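You operate a simulated robot arm through the tools that you are given. There is no shell and no other tool. Be economical: measure what you need, move in short steps, check, and stop when the job is done.

Carry out the task below with a simulated robot arm. There is one attempt and no reset: what you move stays moved.

## Task
Fit the ink cartridge on the card to the press and prime it.
Fine: switch off for the change and on again; the empty one goes onto the grey mat; nothing is dropped on the way.

It is judged by the outcome, as a careful person would: the job done as asked, and still so three seconds after it is handed in. It fails if anything else is knocked over, pushed out of place, dropped, spilled or broken.

## Robot
A 7-joint arm with a two-finger parallel gripper, fixed in place. Base frame: the origin is at the foot of the arm, x ahead of it, y to its left, z up; the work surface is at about z = 0.86. Units: m, degrees, N and s.
With the tool pointing down near the work surface it reaches from about 0.24 to 0.68 m from the base axis. Its first joint turns from -66.0 to 66.0 degrees. Payload 2.4 kg.
Tool frame: the origin (TCP) lies between the finger pads and is the grasp point; the fingertips stand 0.03 m ahead of it; z points along the fingers, y is the line along which they close. Largest opening 0.094 m; finger width 0.028, thickness 0.01; the body of the gripper, 0.05 by 0.096 m, starts 0.055 m behind the TCP.
Orientation is that of the tool frame in the base frame, as [roll, pitch, yaw] about the fixed x, y, z axes, in that order (R = Rz(yaw) Ry(pitch) Rx(roll)). With the fingers straight down and closing along the base's y, the tool's x points along the base's -x, its y along +y and its z along -z.

## Interface
- The arm moves only by the tool apply_moves. Its argument "commands" is one flat list of numbers, 7 for each row, row after row: the turn, a rotation vector about the base's x, y, z in units of 60 degrees (1.0 is 60 degrees), then the shift along the base's x, y, z in units of 250 mm (1.0 is 250 mm), then the gripper command, from -1 (fully open) to 1 (shut), values between in proportion. In form: [ax, ay, az, tx, ty, tz, fingers, ax, ay, az, tx, ty, tz, fingers, ...]. A call has 1 to 8 rows; each row is the pose to reach, as a shift and turn from the pose commanded when the call began. A call with a number of a shift or a turn outside -1 to 1 is refused whole. Rows are played at 5 a second. More than 0.05 m and 8.6 degrees between two rows, or a gripper value outside its range, and nothing of the call is played. A pose out of reach is approached as far as the arm can. The call stops where the force on the tool passes 40 N (or 10 N more than at its start, if that is more) or the arm is blocked; 0.2 s more then pass. Each finger travels about 0.153 m/s and halts on what it meets, pressing with about 34 N; the grip force reading is that of the motor and also rises with nothing between the fingers. The clock runs only during rows and for 0.2 s after the last one: add rows that repeat a pose to give the fingers time. It gives the time, the measured TCP pose, the force on the tool (base axes), the opening and the grip force at its end, in the units of the frame above (readings bear some noise), with the torque about the TCP (base axes, N m) and any sound that the robot's microphone picked up.
- Cameras (640 x 400 px; columns grow to the right, rows downward): "scene" is fixed at [-0.0023, 0.4447, 1.4587]; the picture's right is [-0.93, -0.36, 0.00], its down [-0.15, 0.39, -0.91] and it looks along [0.33, -0.84, -0.42] (base axes); focal length 346 px, centre (320, 200). "wrist" rides on the gripper at [0.076, 0.014, -0.102] in the tool frame; the picture's right is [-0.18, 0.98, 0.00], its down [-0.75, -0.14, -0.64] and it looks along [-0.63, -0.12, 0.77] (tool axes); focal length 243 px, centre (320, 200). There is no depth. A picture from a camera that has moved, and an enlarged one, comes with that camera's place and axes in the base frame and with its lens. The place of the scene camera against the robot may be out by one fixed shift of up to 0.025 m in any direction.
- camera(camera): a new picture of that camera. It takes no simulated time.
- close_up(camera, box): a new picture of the part [left, top, right, bottom] of that camera's present view, enlarged. It takes no simulated time.
- job_done(): hands the job in; it is judged then, once.

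Go step by step. Nothing tells you positions but the pictures and the camera data: compare them with the known pose of the tool, close in by small moves and look again before you grip or let go. The budget is 120 turns and 76 pictures, counting those below and the enlarged ones. Unless the task says otherwise, let go and move clear before handing in, and close with one line.

The tools are called as a command line: name --argument value ..., lists and objects as JSON in quotes. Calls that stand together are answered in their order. apply_moves: Moves the arm, as the interface text tells. Its arguments: {"type":"object","properties":{"commands":{"type":"array"}},"required":["commands"]} The other tools are called the same way: camera (camera) takes a picture; close_up (camera, box) takes an enlarged picture of a part of a camera's view; job_done () hands the job in.

At the start:

```text
time: 0.0
tool_pos: [0.3788, -0.1596, 1.1639]
ee_rot: [179.9, 0.0, 180.0]
ft_force: [-1.2, -0.6, 0.0]
torque: [-0.04, 0.0, 0.0]
opening: 0.0939
grasp_force: 0.1
```

scene: 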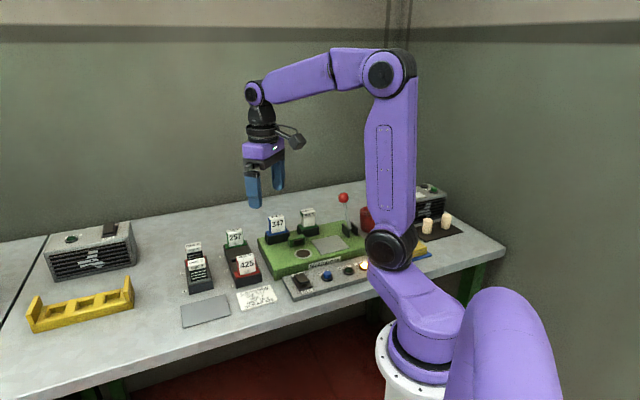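
wrist: 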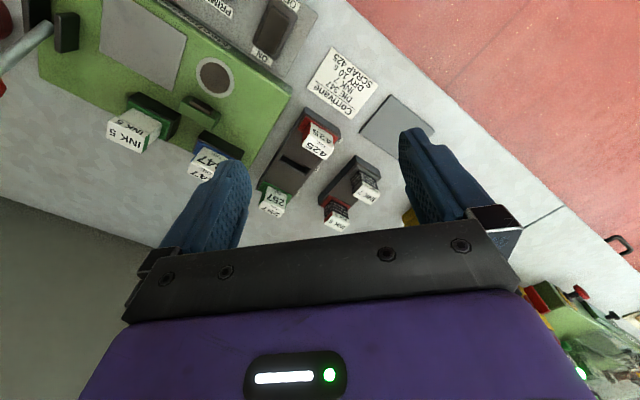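

I see a green press with labelled cartridges, a console with switches, a card and a grey mat. I'll read the card and labels in close-up.

close_up --camera "scene" --box '[170, 200, 300, 330]'

close_up --camera "scene" --box '[250, 180, 470, 310]'

close_up --camera "wrist" --box '[200, 0, 440, 240]'

close_up --camera "wrist" --box '[0, 0, 300, 190]'

```text
3.08 times, centred on (235, 265) of scene
camera zoom: at [-0.0023, 0.4447, 1.4587], right [-0.93, -0.36, 0.0], down [-0.15, 0.39, -0.91], along [0.33, -0.84, -0.42], focal length 1064 px, centre (582, 0)
```

zoom: 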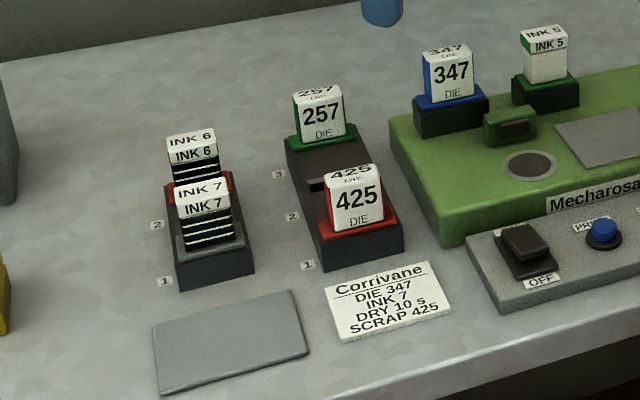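

```text
2.91 times, centred on (360, 245) of scene
camera zoom: at [-0.0023, 0.4447, 1.4587], right [-0.93, -0.36, 0.0], down [-0.15, 0.39, -0.91], along [0.33, -0.84, -0.42], focal length 1006 px, centre (204, 69)
```

zoom: 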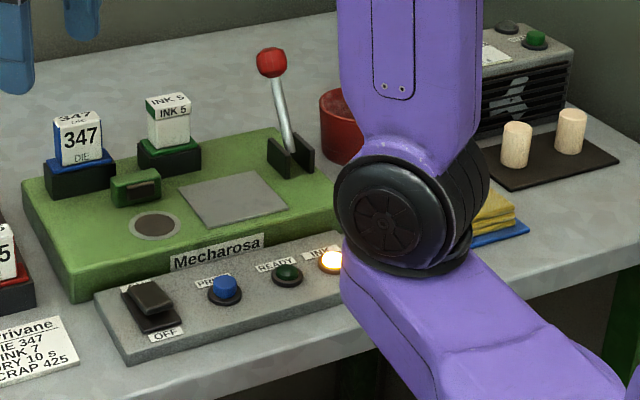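

```text
1.67 times, centred on (320, 120) of wrist
camera zoom: at [0.3016, -0.1451, 1.2644], right [0.18, 0.98, 0.0], down [0.75, -0.14, 0.64], along [0.63, -0.12, -0.77], focal length 404 px, centre (320, 333)
```

zoom: 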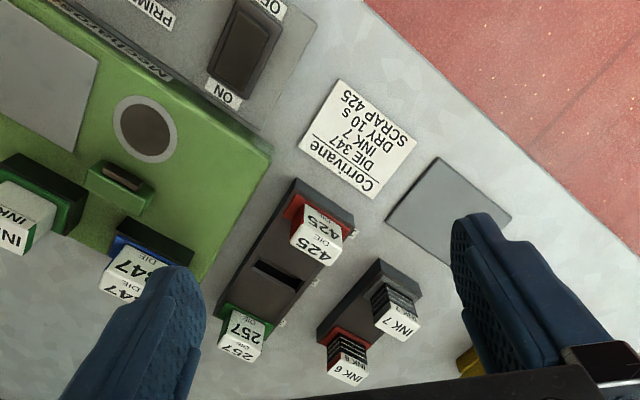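

```text
2.11 times, centred on (150, 95) of wrist
camera zoom: at [0.3016, -0.1451, 1.2644], right [0.18, 0.98, 0.0], down [0.75, -0.14, 0.64], along [0.63, -0.12, -0.77], focal length 511 px, centre (678, 421)
```

zoom: 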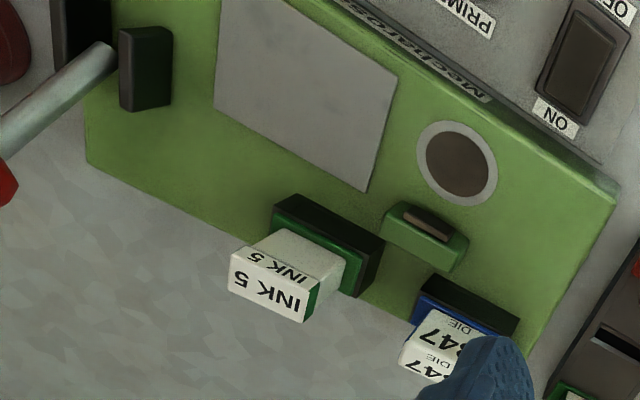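

The card calls for INK 7. INK 5 is in the press and comes out, and INK 7 sits in slot 1 of the left rack. I'll move over the press to see the console and holder better.

apply_moves --commands '[0, 0, 0, -0.08, -0.12, -0.02, -1, 0, 0, 0, -0.16, -0.24, -0.05, -1, 0, 0, 0, -0.24, -0.36, -0.08, -1, 0, 0, 0, -0.32, -0.48, -0.1, 1, 0, 0, 0, -0.32, -0.48, -0.1, 1, 0, 0, 0, -0.32, -0.48, -0.1, 1]'

camera --camera "wrist"

camera --camera "scene"

```text
time: 1.4
tool_pos: [0.2974, -0.2804, 1.1393]
ee_rot: [-179.9, 0.0, 179.9]
ft_force: [0.8, 0.0, 0.5]
torque: [-0.03, -0.01, 0.02]
opening: 0.0
grasp_force: 32.7
```

```text
69 pictures are left
camera wrist: at [0.2217, -0.2653, 1.2397], right [0.18, 0.98, 0.0], down [0.75, -0.14, 0.64], along [0.63, -0.12, -0.77], focal length 243 px, centre (320, 200)
```

wrist: 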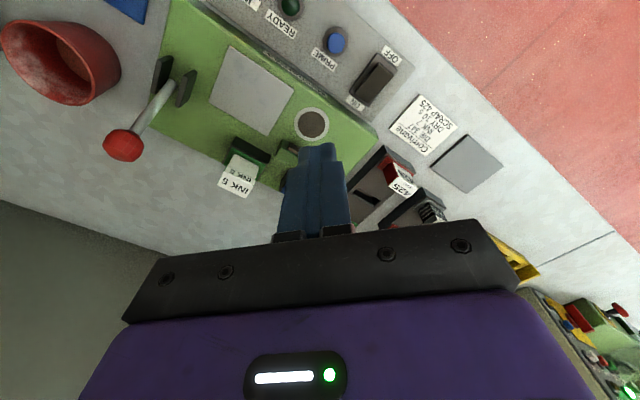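

```text
68 pictures are left
```

scene: 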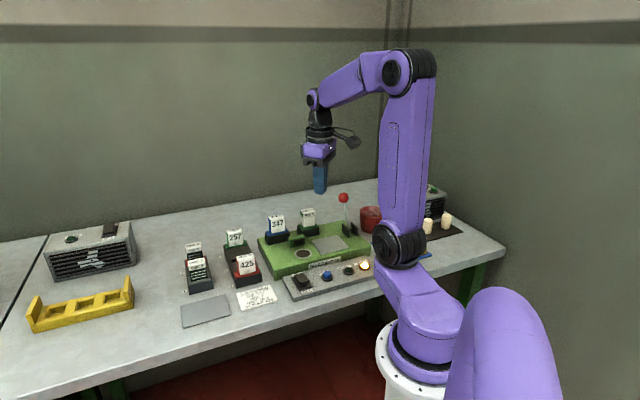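

close_up --camera "wrist" --box '[200, 0, 440, 150]'

close_up --camera "scene" --box '[250, 200, 380, 300]'

close_up --camera "wrist" --box '[140, 90, 350, 221]'

```text
2.67 times, centred on (320, 75) of wrist
camera zoom: at [0.2217, -0.2653, 1.2397], right [0.18, 0.98, 0.0], down [0.75, -0.14, 0.64], along [0.63, -0.12, -0.77], focal length 647 px, centre (320, 533)
```

zoom: 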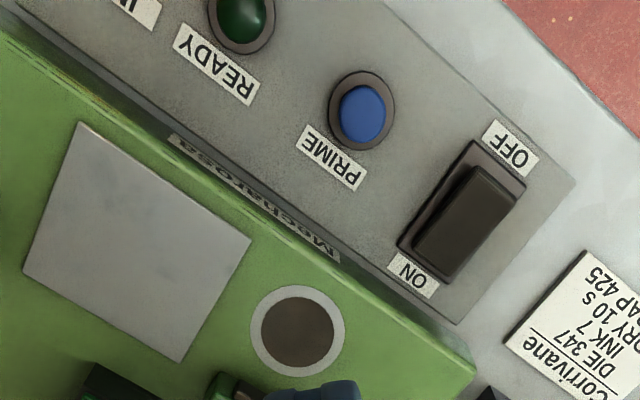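

```text
4.00 times, centred on (315, 250) of scene
camera zoom: at [-0.0023, 0.4447, 1.4587], right [-0.93, -0.36, 0.0], down [-0.15, 0.39, -0.91], along [0.33, -0.84, -0.42], focal length 1384 px, centre (340, 0)
```

zoom: 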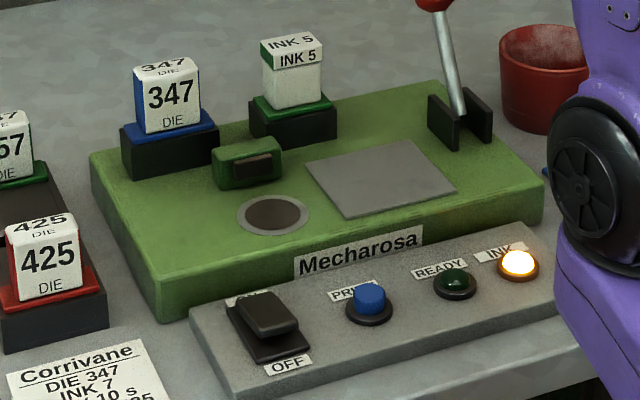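

```text
3.05 times, centred on (245, 156) of wrist
camera zoom: at [0.2217, -0.2653, 1.2397], right [0.18, 0.98, 0.0], down [0.75, -0.14, 0.64], along [0.63, -0.12, -0.77], focal length 739 px, centre (549, 336)
```

zoom: 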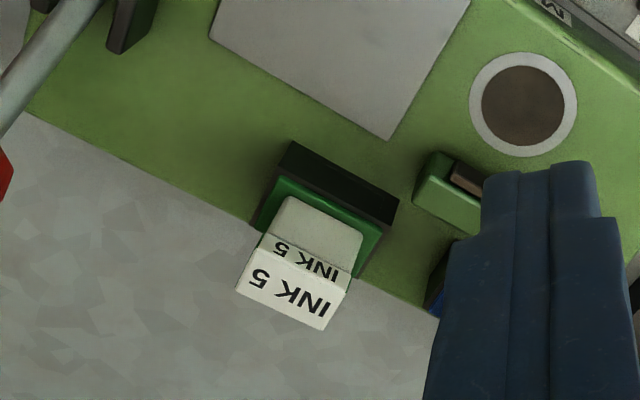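

The power seems to be on, since the INK lamp is lit. The console is yawed about 41°. I'll turn the closed fingers to match and hover near the OFF end of the rocker.

apply_moves --commands '[0, 0, 0.137, 0.004, 0.07, -0.095, 1, 0, 0, 0.274, 0.008, 0.14, -0.19, 1, 0, 0, 0.41, 0.012, 0.21, -0.285, 1, 0, 0, 0.547, 0.016, 0.28, -0.38, 1, 0, 0, 0.683, 0.02, 0.348, -0.476, 1, 0, 0, 0.683, 0.02, 0.348, -0.476, 1]'

camera --camera "wrist"

close_up --camera "scene" --box '[250, 180, 380, 310]'

```text
time: 2.8
tool_pos: [0.3007, -0.1919, 1.0192]
ee_rot: [-180.0, 0.0, -138.8]
ft_force: [-0.1, 0.2, -0.1]
torque: [-0.01, 0.0, 0.02]
opening: 0.0002
grasp_force: 32.8
```

```text
64 pictures are left
camera wrist: at [0.2344, -0.2307, 1.1204], right [-0.51, 0.86, 0.0], down [0.66, 0.39, 0.64], along [0.55, 0.33, -0.77], focal length 243 px, centre (320, 200)
```

wrist: 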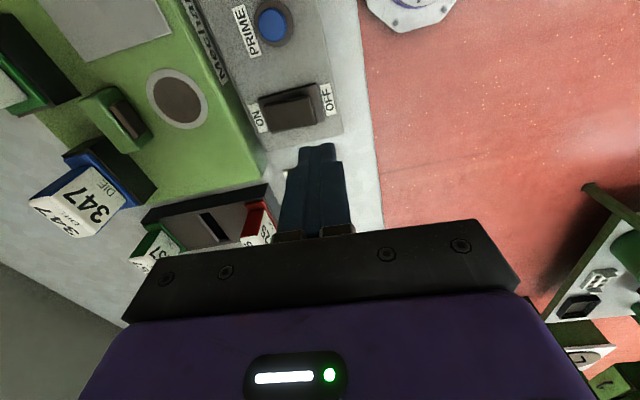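

```text
3.08 times, centred on (315, 245) of scene
camera zoom: at [-0.0023, 0.4447, 1.4587], right [-0.93, -0.36, 0.0], down [-0.15, 0.39, -0.91], along [0.33, -0.84, -0.42], focal length 1064 px, centre (335, 62)
```

zoom: 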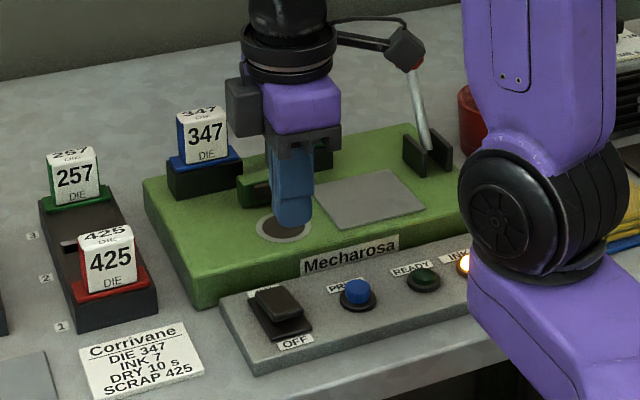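

The OFF end of the rocker is at about (0.303, -0.196). I'll centre slightly inboard of it and go down to about 25 mm above.

apply_moves --commands '[0, 0, 0, 0.012, -0.024, -0.08, 1, 0, 0, 0, 0.012, -0.024, -0.16, 1, 0, 0, 0, 0.012, -0.024, -0.24, 1, 0, 0, 0, 0.012, -0.024, -0.24, 1]'

close_up --camera "scene" --box '[260, 200, 380, 310]'

close_up --camera "wrist" --box '[200, 0, 440, 240]'

```text
time: 3.8
tool_pos: [0.3059, -0.1993, 0.96]
ee_rot: [-180.0, 0.0, -139.1]
ft_force: [0.1, -0.2, -0.4]
torque: [0.01, 0.01, -0.01]
opening: 0.0002
grasp_force: 33.0
```

```text
3.64 times, centred on (320, 255) of scene
camera zoom: at [-0.0023, 0.4447, 1.4587], right [-0.93, -0.36, 0.0], down [-0.15, 0.39, -0.91], along [0.33, -0.84, -0.42], focal length 1258 px, centre (320, 0)
```

zoom: 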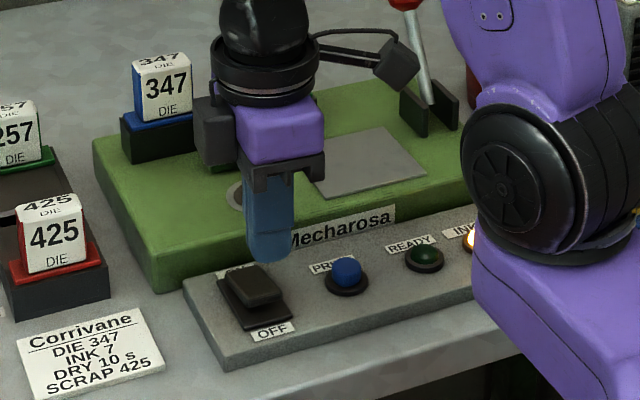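

```text
1.67 times, centred on (320, 120) of wrist
camera zoom: at [0.2387, -0.238, 1.06], right [-0.51, 0.86, 0.0], down [0.66, 0.39, 0.64], along [0.55, 0.32, -0.77], focal length 404 px, centre (320, 333)
```

zoom: 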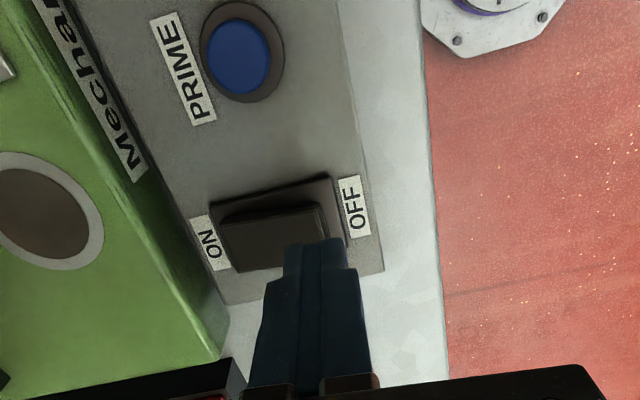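

The tip is slightly off the end, so I'll shift 9 mm in -y, then press down in small steps.

apply_moves --commands '[0, 0, 0, 0, -0.036, 0, 1, 0, 0, 0, 0, -0.036, -0.03, 1, 0, 0, 0, 0, -0.036, -0.06, 1, 0, 0, 0, 0, -0.036, -0.09, 1, 0, 0, 0, 0, -0.036, -0.11, 1]'

close_up --camera "scene" --box '[260, 200, 380, 310]'

```text
time: 5.0
tool_pos: [0.3058, -0.208, 0.9325]
ee_rot: [-179.9, 0.0, -139.1]
ft_force: [0.4, -0.2, 0.0]
torque: [-0.01, -0.02, 0.0]
opening: 0.0
grasp_force: 33.2
```

```text
3.64 times, centred on (320, 255) of scene
camera zoom: at [-0.0023, 0.4447, 1.4587], right [-0.93, -0.36, 0.0], down [-0.15, 0.39, -0.91], along [0.33, -0.84, -0.42], focal length 1258 px, centre (320, 0)
```

zoom: 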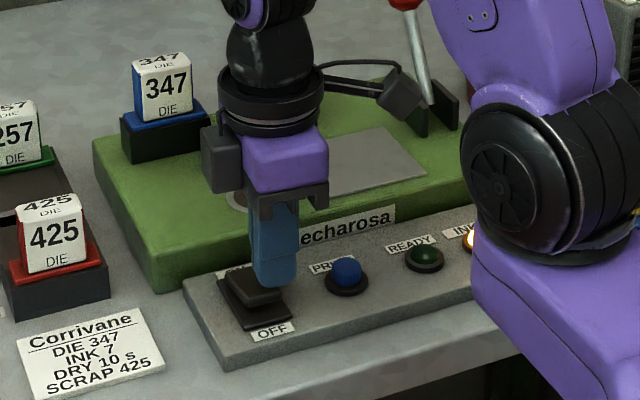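

close_up --camera "wrist" --box '[200, 60, 440, 300]'

```text
1.67 times, centred on (320, 180) of wrist
camera zoom: at [0.2388, -0.2468, 1.033], right [-0.5, 0.86, 0.0], down [0.66, 0.39, 0.64], along [0.55, 0.32, -0.77], focal length 404 px, centre (320, 233)
```

zoom: 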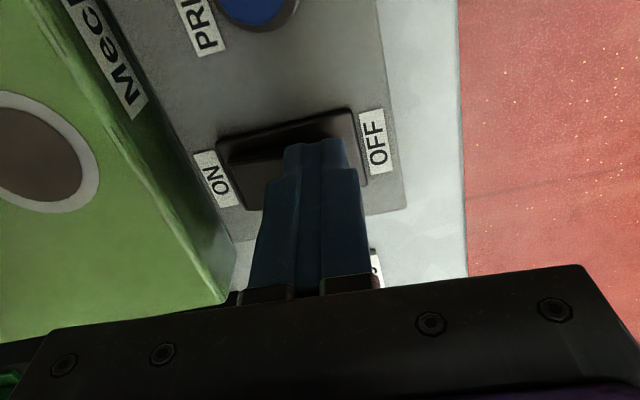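

The tip is over the OFF half of the rocker. I'll continue down.

apply_moves --commands '[0, 0, 0, 0, 0, -0.016, 1, 0, 0, 0, 0, 0, -0.032, 1, 0, 0, 0, 0, 0, -0.048, 1, 0, 0, 0, 0, 0, -0.064, 1]'

close_up --camera "scene" --box '[260, 200, 380, 310]'

```text
time: 5.8
tool_pos: [0.305, -0.2077, 0.9221]
ee_rot: [179.9, -0.1, -138.9]
ft_force: [-5.9, 4.9, 23.1]
torque: [0.16, -0.19, 0.06]
opening: 0.0
grasp_force: 33.3
stopped in row 4: the force on the tool passed its limit at 62 N (the readings are from after the stop); the commanded pose is now the measured one
```

```text
3.64 times, centred on (320, 255) of scene
camera zoom: at [-0.0027, 0.4449, 1.4586], right [-0.93, -0.36, 0.0], down [-0.15, 0.39, -0.91], along [0.33, -0.84, -0.42], focal length 1258 px, centre (320, 0)
```

zoom: 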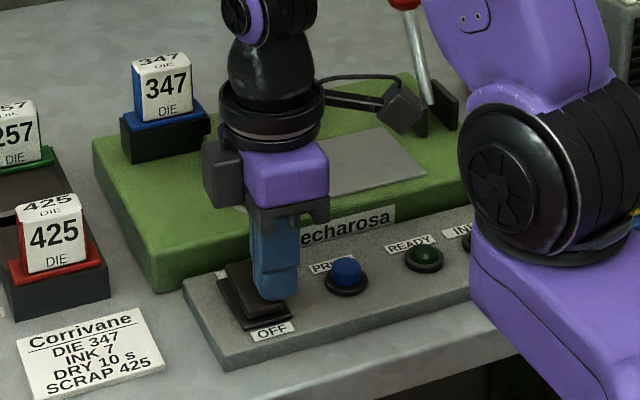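

I felt contact and the lamp looks dark. I'll raise up to confirm.

apply_moves --commands '[0, 0, 0, 0, 0, 0.12, 1, 0, 0, 0, 0, 0, 0.3, 1, 0, 0, 0, 0, 0, 0.48, 1, 0, 0, 0, 0, 0, 0.66, -1, 0, 0, 0, 0, -0.1, 0.82, -1, 0, 0, 0, 0, -0.25, 0.92, -1, 0, 0, 0, 0, -0.4, 0.92, -1, 0, 0, 0, 0, -0.4, 0.92, -1]'

camera --camera "wrist"

close_up --camera "scene" --box '[250, 180, 380, 310]'

```text
time: 7.6
tool_pos: [0.3061, -0.3078, 1.151]
ee_rot: [179.8, 0.0, -138.9]
ft_force: [0.3, 0.5, -0.1]
torque: [0.03, -0.01, 0.0]
opening: 0.0939
grasp_force: 0.2
```

```text
57 pictures are left
camera wrist: at [0.2385, -0.3459, 1.251], right [-0.51, 0.86, 0.0], down [0.66, 0.39, 0.64], along [0.55, 0.33, -0.77], focal length 243 px, centre (320, 200)
```

wrist: 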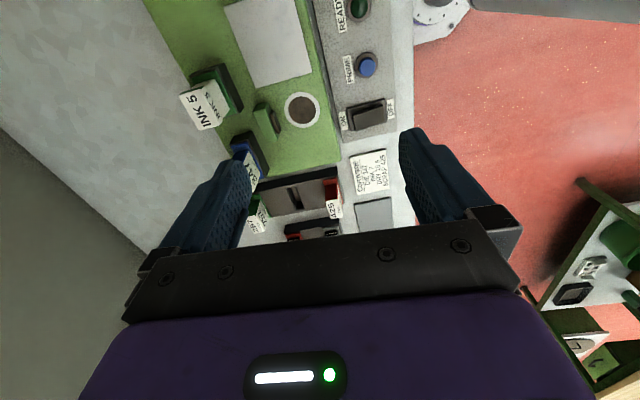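

```text
3.08 times, centred on (315, 245) of scene
camera zoom: at [-0.0022, 0.4447, 1.4587], right [-0.93, -0.36, 0.0], down [-0.15, 0.39, -0.91], along [0.33, -0.84, -0.42], focal length 1064 px, centre (335, 62)
```

zoom: 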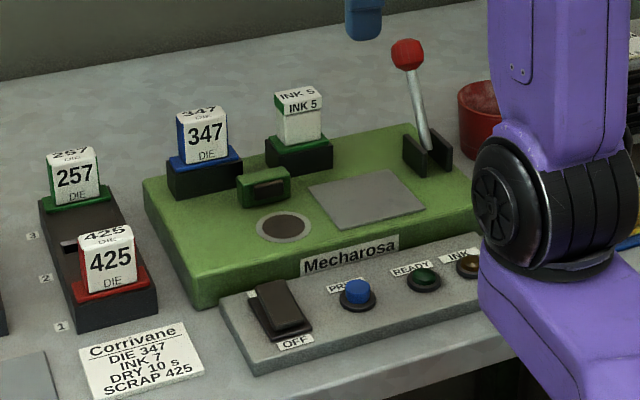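

Power is off, with the lamp dark and the rocker flipped. Next I'll look closely at INK 5 and the small green block.

close_up --camera "wrist" --box '[150, 40, 330, 160]'

close_up --camera "scene" --box '[265, 200, 345, 260]'

```text
3.33 times, centred on (240, 100) of wrist
camera zoom: at [0.2385, -0.3459, 1.251], right [-0.51, 0.86, 0.0], down [0.66, 0.39, 0.64], along [0.55, 0.33, -0.77], focal length 809 px, centre (587, 533)
```

zoom: 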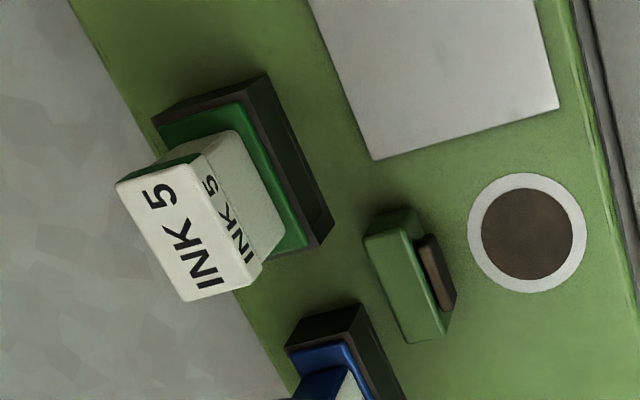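

```text
6.67 times, centred on (305, 230) of scene
camera zoom: at [-0.0022, 0.4447, 1.4587], right [-0.93, -0.36, 0.0], down [-0.15, 0.39, -0.91], along [0.33, -0.84, -0.42], focal length 2306 px, centre (420, 0)
```

zoom: 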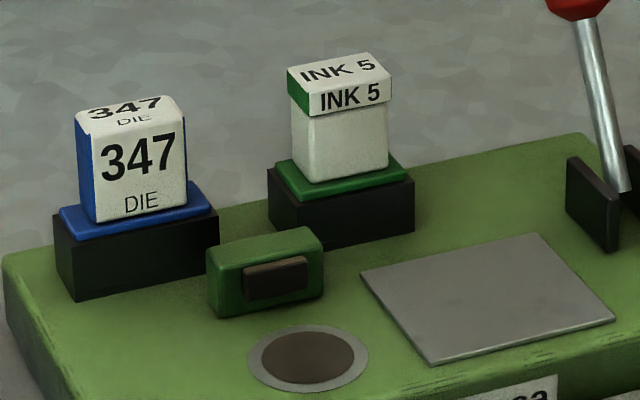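

INK 5's cap centres at about (0.389, -0.411) with its top at z≈0.975 and yaw about 43°. I'll grip it across the label width so the wrist camera stays clear of the lever, which means turning -88° above it.

apply_moves --commands '[0, 0, -0.14, 0.04, -0.05, 0, -0.277, 0, 0, -0.28, 0.09, -0.1, 0, -0.277, 0, 0, -0.42, 0.14, -0.16, 0, -0.277, 0, 0, -0.56, 0.19, -0.22, 0, -0.277, 0, 0, -0.7, 0.24, -0.28, 0, -0.277, 0, 0, -0.84, 0.29, -0.34, 0, -0.277, 0, 0, -0.98, 0.336, -0.413, 0, -0.277]'

apply_moves --commands '[0, 0, -0.122, 0, 0, -0.05, -0.277, 0, 0, -0.244, 0, 0, -0.1, -0.277, 0, 0, -0.366, 0, 0, -0.15, -0.277, 0, 0, -0.487, 0, 0, -0.2, -0.277, 0, 0, -0.487, 0, 0, -0.2, -0.277]'

camera --camera "wrist"

```text
time: 9.2
tool_pos: [0.3904, -0.4109, 1.1516]
ee_rot: [179.9, -0.1, 162.2]
ft_force: [0.0, 0.9, 0.3]
torque: [0.02, 0.02, -0.02]
opening: 0.0601
grasp_force: 0.0
```

```text
time: 10.4
tool_pos: [0.39, -0.4104, 1.101]
ee_rot: [179.9, 0.0, 132.9]
ft_force: [-0.3, 0.2, 0.4]
torque: [0.02, 0.03, 0.01]
opening: 0.0603
grasp_force: 0.1
```

```text
53 pictures are left
camera wrist: at [0.3483, -0.345, 1.2019], right [0.85, 0.53, 0.0], down [0.41, -0.65, 0.64], along [0.34, -0.54, -0.77], focal length 243 px, centre (320, 200)
```

wrist: 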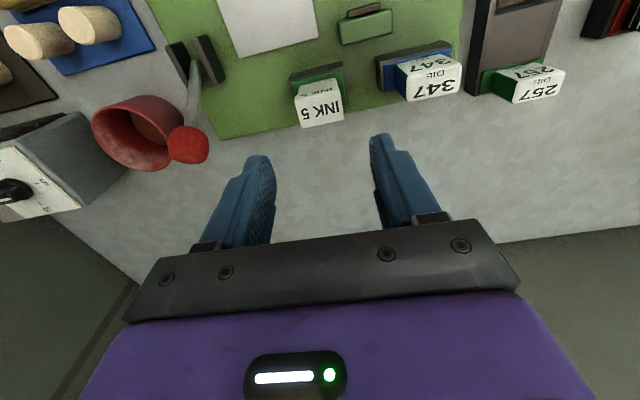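

INK 5's top is at (0.391, -0.413) and the yaw matches the tool. I'll descend to just above it and recheck.

apply_moves --commands '[0, 0, 0, 0.002, -0.006, -0.12, -0.277, 0, 0, 0, 0.002, -0.006, -0.24, -0.277, 0, 0, 0, 0.002, -0.006, -0.34, -0.277, 0, 0, 0, 0.002, -0.006, -0.34, -0.277]'

camera --camera "wrist"

close_up --camera "scene" --box '[260, 170, 380, 260]'

```text
time: 11.4
tool_pos: [0.392, -0.4112, 1.0169]
ee_rot: [180.0, 0.0, 133.0]
ft_force: [0.2, 0.0, -0.7]
torque: [0.01, -0.02, -0.02]
opening: 0.0601
grasp_force: 0.1
```

```text
52 pictures are left
camera wrist: at [0.3495, -0.3446, 1.117], right [0.84, 0.54, 0.0], down [0.41, -0.65, 0.64], along [0.34, -0.54, -0.77], focal length 243 px, centre (320, 200)
```

wrist: 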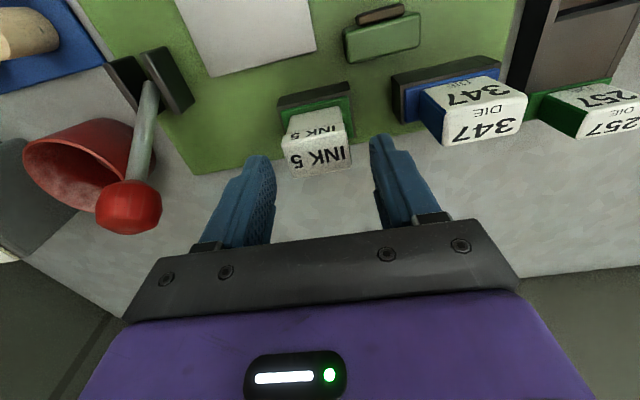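

```text
4.44 times, centred on (320, 215) of scene
camera zoom: at [-0.0023, 0.4447, 1.4587], right [-0.93, -0.36, 0.0], down [-0.15, 0.39, -0.91], along [0.33, -0.84, -0.42], focal length 1538 px, centre (320, 133)
```

zoom: 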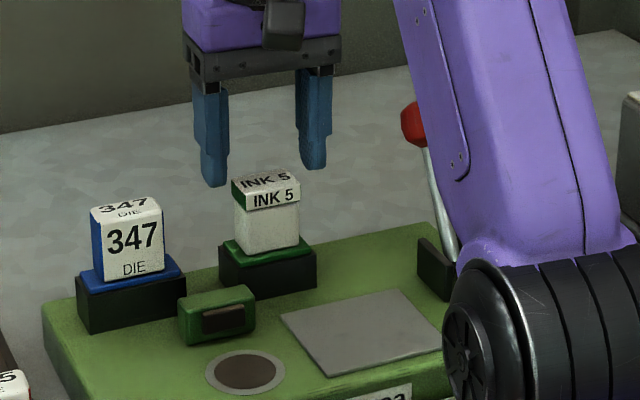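

Centred. I'll descend to grip height and close.

apply_moves --commands '[0, 0, 0, 0.006, -0.01, -0.06, -0.277, 0, 0, 0, 0.006, -0.01, -0.12, -0.277, 0, 0, 0, 0.006, -0.01, -0.17, -0.277, 0, 0, 0, 0.006, -0.01, -0.194, -0.277, 0, 0, 0, 0.006, -0.01, -0.194, -0.277]'

close_up --camera "wrist" --box '[200, 60, 440, 260]'

close_up --camera "scene" --box '[260, 170, 380, 260]'

```text
time: 12.6
tool_pos: [0.392, -0.4151, 0.9684]
ee_rot: [179.9, -0.1, 133.0]
ft_force: [0.4, -0.1, 0.3]
torque: [-0.03, 0.02, 0.01]
opening: 0.0601
grasp_force: 0.1
```

```text
2.00 times, centred on (320, 160) of wrist
camera zoom: at [0.3494, -0.3485, 1.0683], right [0.84, 0.54, 0.0], down [0.41, -0.65, 0.64], along [0.34, -0.54, -0.77], focal length 485 px, centre (320, 280)
```

zoom: 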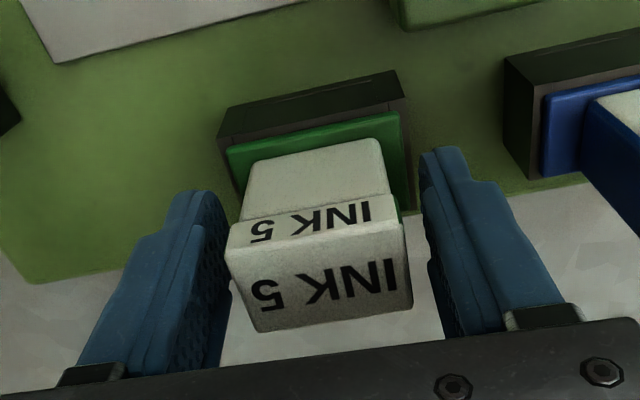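

```text
4.44 times, centred on (320, 215) of scene
camera zoom: at [-0.0023, 0.4447, 1.4587], right [-0.93, -0.36, 0.0], down [-0.15, 0.39, -0.91], along [0.33, -0.84, -0.42], focal length 1538 px, centre (320, 133)
```

zoom: 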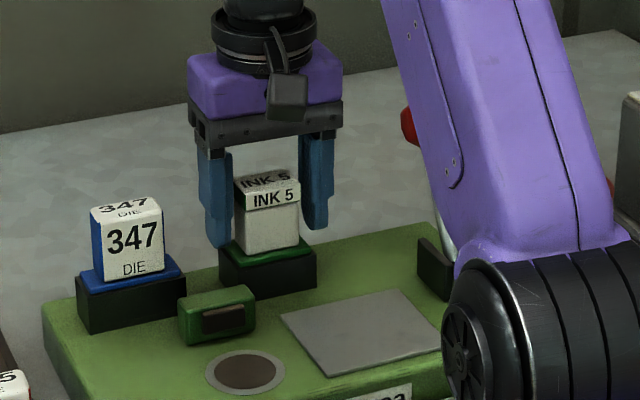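

Well aligned, so I'll close on it.

apply_moves --commands '[0, 0, 0, 0, 0, 0, 1, 0, 0, 0, 0, 0, 0, 1, 0, 0, 0, 0, 0, 0, 1]'

apply_moves --commands '[0, 0, 0, 0, 0, 0.03, 1, 0, 0, 0, 0, 0, 0.06, 1, 0, 0, 0, 0, 0, 0.1, 1, 0, 0, 0, 0, 0, 0.14, 1, 0, 0, 0, 0, 0, 0.2, 1]'

close_up --camera "scene" --box '[260, 170, 380, 260]'

```text
time: 13.4
tool_pos: [0.392, -0.4151, 0.9681]
ee_rot: [179.9, 0.0, 133.0]
ft_force: [-0.2, 0.3, 0.7]
torque: [0.01, -0.02, -0.02]
opening: 0.0459
grasp_force: 33.9
```

```text
time: 14.6
tool_pos: [0.392, -0.4139, 1.0185]
ee_rot: [-180.0, -0.1, 133.0]
ft_force: [0.7, -0.9, -0.9]
torque: [0.0, 0.03, 0.0]
opening: 0.0457
grasp_force: 34.6
```

```text
4.44 times, centred on (320, 215) of scene
camera zoom: at [-0.0022, 0.4447, 1.4587], right [-0.93, -0.36, 0.0], down [-0.15, 0.39, -0.91], along [0.33, -0.84, -0.42], focal length 1538 px, centre (320, 133)
```

zoom: 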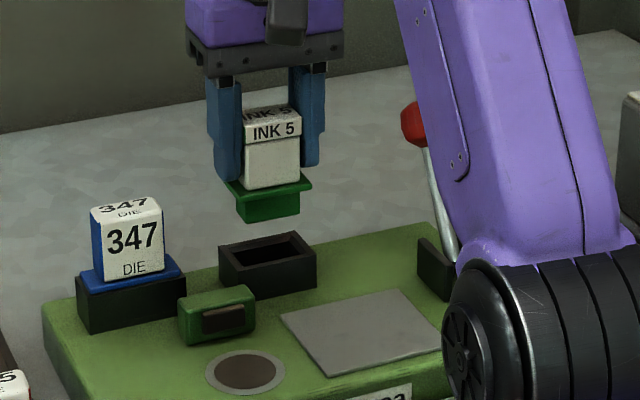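

INK 5 came out cleanly. I'll raise it and carry it toward the grey mat, high over everything.

apply_moves --commands '[0, 0, 0, 0, 0, 0.18, 1, 0, 0, 0, 0, 0, 0.36, 1, 0, 0, 0, 0.0, 0.12, 0.48, 1, 0, 0, 0, 0.0, 0.29, 0.48, 1, 0, 0, 0, 0.0, 0.46, 0.48, 1, 0, 0, 0, 0.0, 0.63, 0.48, 1, 0, 0, 0, 0.0, 0.8, 0.48, 1, 0, 0, 0, 0.0, 0.95, 0.48, 1]'

camera --camera "wrist"

```text
time: 16.4
tool_pos: [0.3903, -0.1769, 1.1375]
ee_rot: [179.8, 0.0, 133.0]
ft_force: [0.5, 1.0, -0.8]
torque: [-0.02, -0.03, 0.02]
opening: 0.0455
grasp_force: 34.0
```

```text
47 pictures are left
camera wrist: at [0.3484, -0.1111, 1.2383], right [0.84, 0.54, 0.0], down [0.41, -0.65, 0.64], along [0.34, -0.54, -0.77], focal length 243 px, centre (320, 200)
```

wrist: 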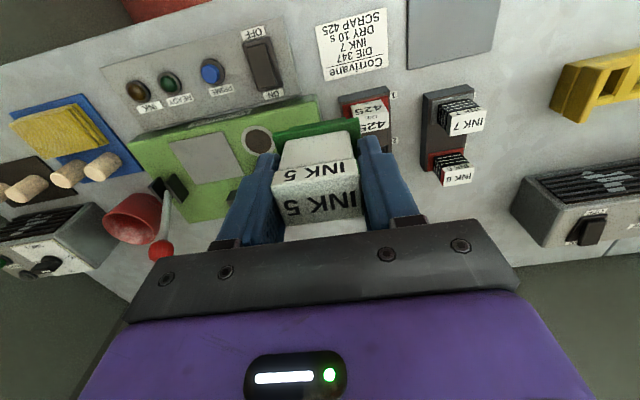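

The mat's centre is about (0.503, -0.045) with yaw 43°, matching the tool. I'll move over it and partly down.

apply_moves --commands '[0, 0, 0, 0.11, 0.137, 0, 1, 0, 0, 0, 0.22, 0.274, -0.02, 1, 0, 0, 0, 0.33, 0.41, -0.06, 1, 0, 0, 0, 0.432, 0.546, -0.12, 1, 0, 0, 0, 0.432, 0.546, -0.28, 1, 0, 0, 0, 0.432, 0.546, -0.44, 1, 0, 0, 0, 0.432, 0.546, -0.6, 1, 0, 0, 0, 0.432, 0.546, -0.6, 1]'

camera --camera "wrist"

close_up --camera "scene" --box '[150, 200, 310, 340]'

```text
time: 18.2
tool_pos: [0.4992, -0.039, 0.9861]
ee_rot: [179.9, 0.0, 133.1]
ft_force: [0.0, 0.4, -1.2]
torque: [0.03, 0.03, 0.01]
opening: 0.0457
grasp_force: 33.8
```

```text
46 pictures are left
camera wrist: at [0.4562, 0.0266, 1.0868], right [0.84, 0.54, 0.0], down [0.41, -0.65, 0.64], along [0.34, -0.54, -0.77], focal length 243 px, centre (320, 200)
```

wrist: 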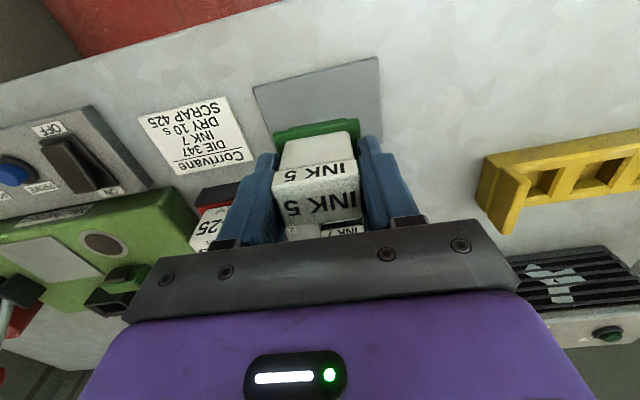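

```text
2.86 times, centred on (230, 270) of scene
camera zoom: at [-0.0022, 0.4447, 1.4587], right [-0.93, -0.36, 0.0], down [-0.15, 0.39, -0.91], along [0.33, -0.84, -0.42], focal length 988 px, centre (577, 0)
```

zoom: 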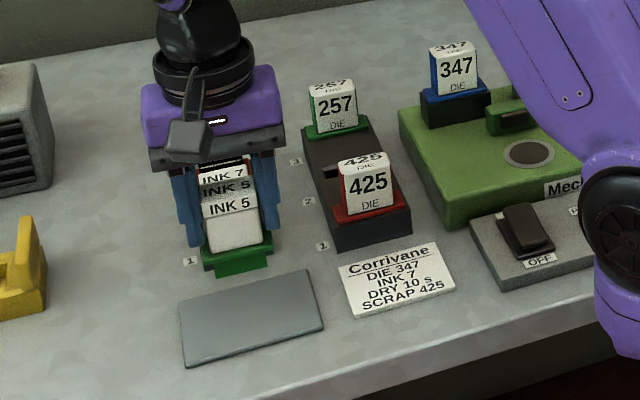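

The held cartridge is over the mat's centre, with its base about 64 mm below the TCP. I'll lower it near the mat, then in small steps.

apply_moves --commands '[0, 0, 0, 0, 0, -0.08, 1, 0, 0, 0, 0, 0, -0.15, 1, 0, 0, 0, 0, 0, -0.2, 1, 0, 0, 0, 0, 0, -0.224, 1, 0, 0, 0, 0, 0, -0.224, 1]'

close_up --camera "scene" --box '[170, 230, 270, 340]'

```text
time: 19.4
tool_pos: [0.4993, -0.0397, 0.9318]
ee_rot: [179.9, 0.0, 133.0]
ft_force: [0.2, 1.0, -0.5]
torque: [0.0, 0.04, 0.0]
opening: 0.0457
grasp_force: 33.4
```

```text
3.64 times, centred on (220, 285) of scene
camera zoom: at [-0.0022, 0.4447, 1.4587], right [-0.93, -0.36, 0.0], down [-0.15, 0.39, -0.91], along [0.33, -0.84, -0.42], focal length 1258 px, centre (684, -109)
```

zoom: 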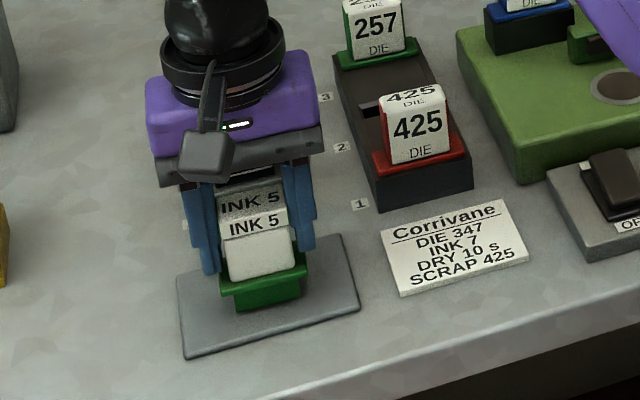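

apply_moves --commands '[0, 0, 0, 0, 0, -0.008, 1, 0, 0, 0, 0, 0, -0.016, 1, 0, 0, 0, 0, 0, -0.024, 1]'

```text
time: 20.2
tool_pos: [0.4988, -0.0394, 0.9268]
ee_rot: [179.7, 0.3, 133.1]
ft_force: [-5.5, 1.9, 35.5]
torque: [0.07, 0.17, 0.0]
opening: 0.046
grasp_force: 34.1
```

It's on the mat. I'll ease the pressure and release gently.

apply_moves --commands '[0, 0, 0, 0, 0, 0.006, 1, 0, 0, 0, 0, 0, 0.006, 0, 0, 0, 0, 0, 0, 0.006, -0.2, 0, 0, 0, 0, 0, 0.006, -0.4]'

close_up --camera "scene" --box '[170, 230, 270, 340]'

```text
time: 21.2
tool_pos: [0.4979, -0.0398, 0.9273]
ee_rot: [179.9, -0.1, 133.0]
ft_force: [-0.1, -0.1, 1.5]
torque: [-0.01, 0.0, 0.0]
opening: 0.0658
grasp_force: 0.0
```

```text
3.64 times, centred on (220, 285) of scene
camera zoom: at [-0.0023, 0.4447, 1.4587], right [-0.93, -0.36, 0.0], down [-0.15, 0.39, -0.91], along [0.33, -0.84, -0.42], focal length 1258 px, centre (684, -109)
```

zoom: 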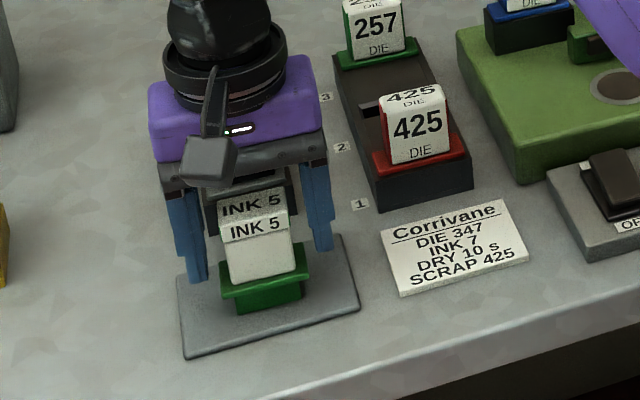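

INK 5 stands on the mat. I'll lift clear and move over INK 7.

apply_moves --commands '[0, 0, 0, 0, 0, 0.1, -0.4, 0, 0, 0, 0, 0, 0.28, -0.4, 0, 0, 0, 0, 0, 0.46, -0.4, 0, 0, 0, 0, 0, 0.64, -0.4, 0, 0, 0, 0.11, -0.15, 0.66, -0.4, 0, 0, 0, 0.216, -0.308, 0.66, -0.4, 0, 0, 0, 0.216, -0.308, 0.66, -0.4]'

camera --camera "wrist"

close_up --camera "scene" --box '[150, 200, 310, 340]'

```text
time: 22.8
tool_pos: [0.5533, -0.117, 1.0945]
ee_rot: [179.9, 0.0, 133.0]
ft_force: [-0.6, -0.4, -0.3]
torque: [0.0, 0.0, -0.02]
opening: 0.0658
grasp_force: 0.2
```

```text
42 pictures are left
camera wrist: at [0.5107, -0.0515, 1.1944], right [0.84, 0.54, 0.0], down [0.41, -0.65, 0.64], along [0.34, -0.54, -0.77], focal length 243 px, centre (320, 200)
```

wrist: 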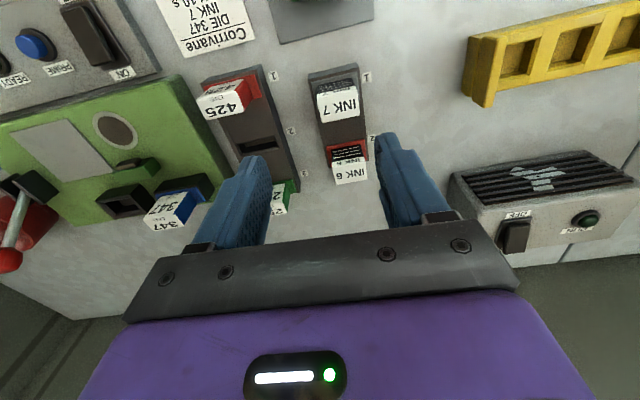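

```text
2.86 times, centred on (230, 270) of scene
camera zoom: at [-0.0022, 0.4447, 1.4587], right [-0.93, -0.36, 0.0], down [-0.15, 0.39, -0.91], along [0.33, -0.84, -0.42], focal length 988 px, centre (577, 0)
```

zoom: 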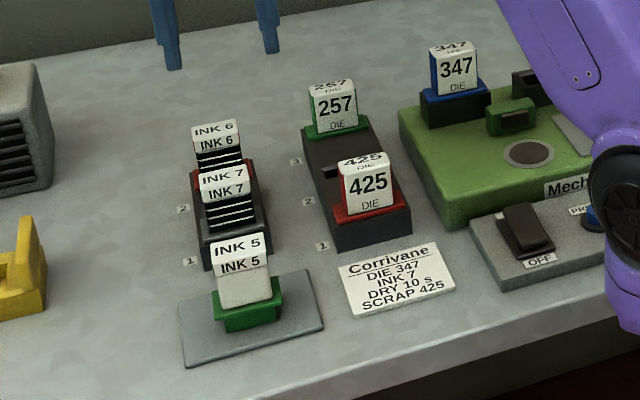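

close_up --camera "wrist" --box '[265, 50, 415, 200]'

```text
2.67 times, centred on (340, 125) of wrist
camera zoom: at [0.5107, -0.0515, 1.1944], right [0.84, 0.54, 0.0], down [0.41, -0.65, 0.64], along [0.34, -0.54, -0.77], focal length 647 px, centre (267, 400)
```

zoom: 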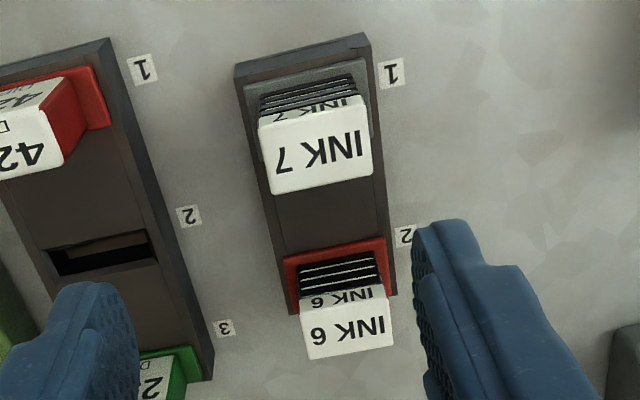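

INK 7's top is at about (0.5735, -0.1145), z≈0.934, yaw 44°. I'll move over it and descend part way.

apply_moves --commands '[0, 0, 0, 0.04, 0.008, -0.06, -0.35, 0, 0, 0.008, 0.082, 0.014, -0.2, -0.35, 0, 0, 0.016, 0.082, 0.014, -0.34, -0.35, 0, 0, 0.016, 0.082, 0.014, -0.46, -0.35, 0, 0, 0.016, 0.082, 0.014, -0.46, -0.35]'

close_up --camera "wrist" --box '[200, 60, 440, 260]'

close_up --camera "scene" --box '[150, 200, 310, 340]'

```text
time: 24.0
tool_pos: [0.5745, -0.1137, 0.9793]
ee_rot: [179.9, 0.0, 134.0]
ft_force: [-0.6, -0.8, 0.7]
torque: [-0.01, 0.01, 0.0]
opening: 0.0632
grasp_force: 0.1
```

```text
2.00 times, centred on (320, 160) of wrist
camera zoom: at [0.5316, -0.0479, 1.0795], right [0.83, 0.55, 0.0], down [0.42, -0.64, 0.64], along [0.35, -0.54, -0.77], focal length 485 px, centre (320, 280)
```

zoom: 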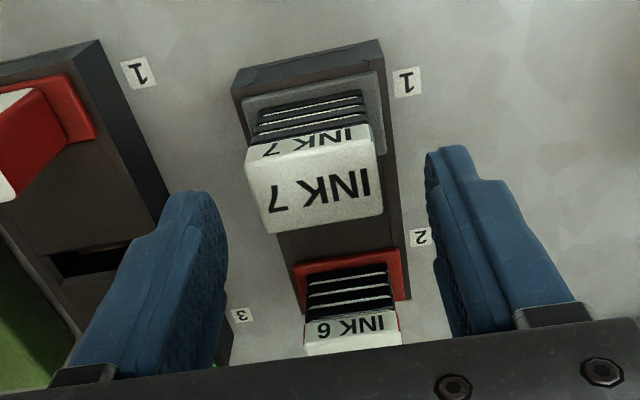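

```text
2.86 times, centred on (230, 270) of scene
camera zoom: at [-0.0023, 0.4447, 1.4587], right [-0.93, -0.36, 0.0], down [-0.15, 0.39, -0.91], along [0.33, -0.84, -0.42], focal length 988 px, centre (577, 0)
```

zoom: 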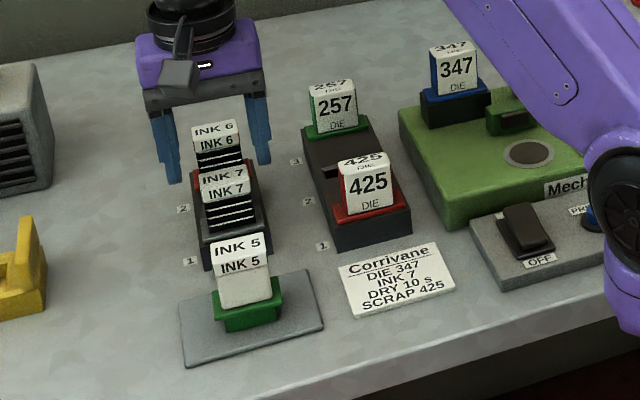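

Aligned. I'll descend to grip height and check before closing.

apply_moves --commands '[0, 0, 0, 0.004, -0.006, -0.06, -0.35, 0, 0, 0, 0.004, -0.006, -0.12, -0.35, 0, 0, 0, 0.004, -0.006, -0.17, -0.35, 0, 0, 0, 0.004, -0.006, -0.198, -0.35, 0, 0, 0, 0.004, -0.006, -0.198, -0.35]'

close_up --camera "wrist" --box '[200, 60, 440, 260]'

close_up --camera "scene" --box '[170, 210, 270, 300]'

```text
time: 25.2
tool_pos: [0.5758, -0.1157, 0.9274]
ee_rot: [180.0, 0.0, 134.0]
ft_force: [-0.2, -0.3, -0.4]
torque: [0.0, 0.0, 0.03]
opening: 0.0635
grasp_force: 0.0
```

```text
2.00 times, centred on (320, 160) of wrist
camera zoom: at [0.5323, -0.05, 1.0285], right [0.84, 0.55, 0.0], down [0.42, -0.64, 0.64], along [0.35, -0.54, -0.77], focal length 485 px, centre (320, 280)
```

zoom: 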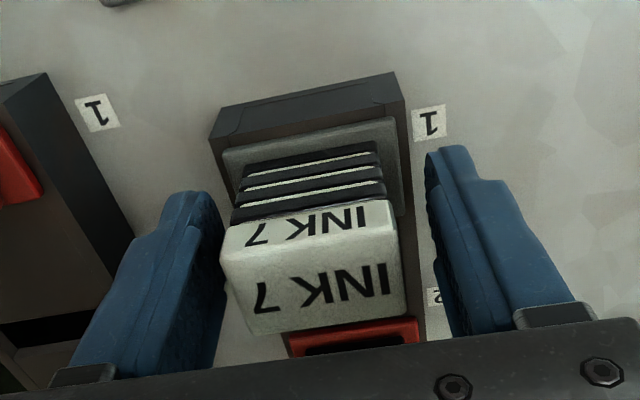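

```text
4.44 times, centred on (220, 255) of scene
camera zoom: at [-0.0023, 0.4447, 1.4587], right [-0.93, -0.36, 0.0], down [-0.15, 0.39, -0.91], along [0.33, -0.84, -0.42], focal length 1538 px, centre (764, -44)
```

zoom: 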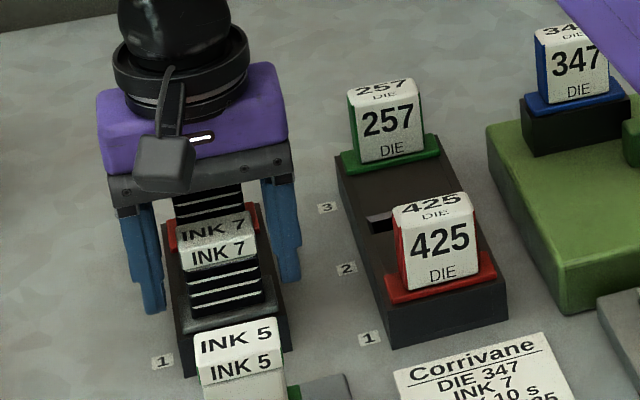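

The view matches the INK 5 grip almost exactly. I'll close and lift.

apply_moves --commands '[0, 0, 0, 0, 0, 0, 1, 0, 0, 0, 0, 0, 0, 1, 0, 0, 0, 0, 0, 0, 1]'

apply_moves --commands '[0, 0, 0, 0, 0, 0.03, 1, 0, 0, 0, 0, 0, 0.06, 1, 0, 0, 0, 0, 0, 0.1, 1, 0, 0, 0, 0, 0, 0.16, 1, 0, 0, 0, 0, 0, 0.3, 1, 0, 0, 0, 0, 0, 0.46, 1, 0, 0, 0, 0, 0, 0.62, 1, 0, 0, 0, 0, 0, 0.78, 1]'

close_up --camera "scene" --box '[150, 170, 310, 300]'

close_up --camera "wrist" --box '[200, 60, 440, 260]'

```text
time: 26.0
tool_pos: [0.5749, -0.1149, 0.9282]
ee_rot: [179.9, 0.0, 134.0]
ft_force: [0.4, 0.4, 0.0]
torque: [-0.01, 0.02, -0.05]
opening: 0.0457
grasp_force: 33.7
```

```text
time: 27.8
tool_pos: [0.5763, -0.1145, 1.1241]
ee_rot: [179.8, -0.1, 134.0]
ft_force: [-0.6, 0.0, -1.1]
torque: [-0.01, -0.03, 0.01]
opening: 0.0457
grasp_force: 33.8
```

```text
3.08 times, centred on (230, 235) of scene
camera zoom: at [-0.0023, 0.4447, 1.4587], right [-0.93, -0.36, 0.0], down [-0.15, 0.39, -0.91], along [0.33, -0.84, -0.42], focal length 1064 px, centre (597, 92)
```

zoom: 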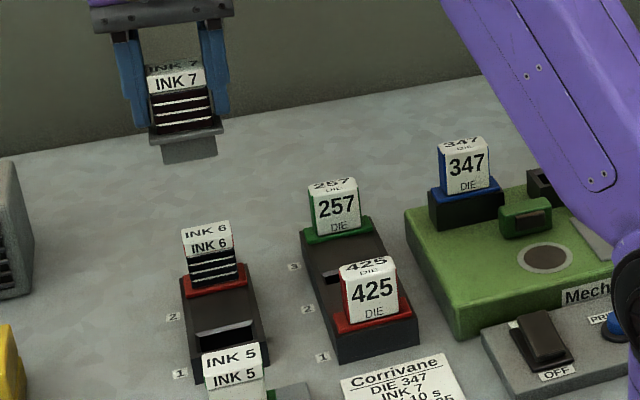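

```text
2.00 times, centred on (320, 160) of wrist
camera zoom: at [0.5334, -0.0494, 1.2244], right [0.84, 0.55, 0.0], down [0.42, -0.64, 0.64], along [0.35, -0.54, -0.77], focal length 485 px, centre (320, 280)
```

zoom: 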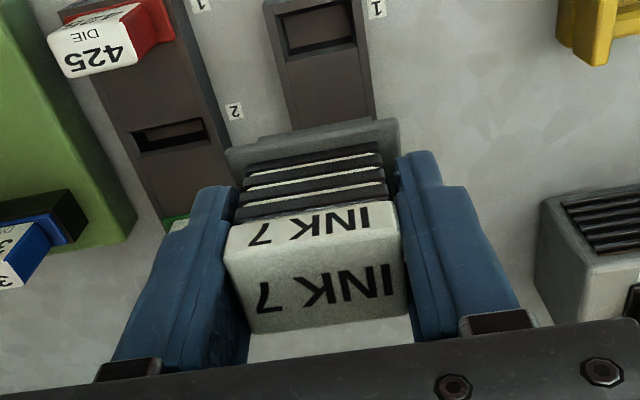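

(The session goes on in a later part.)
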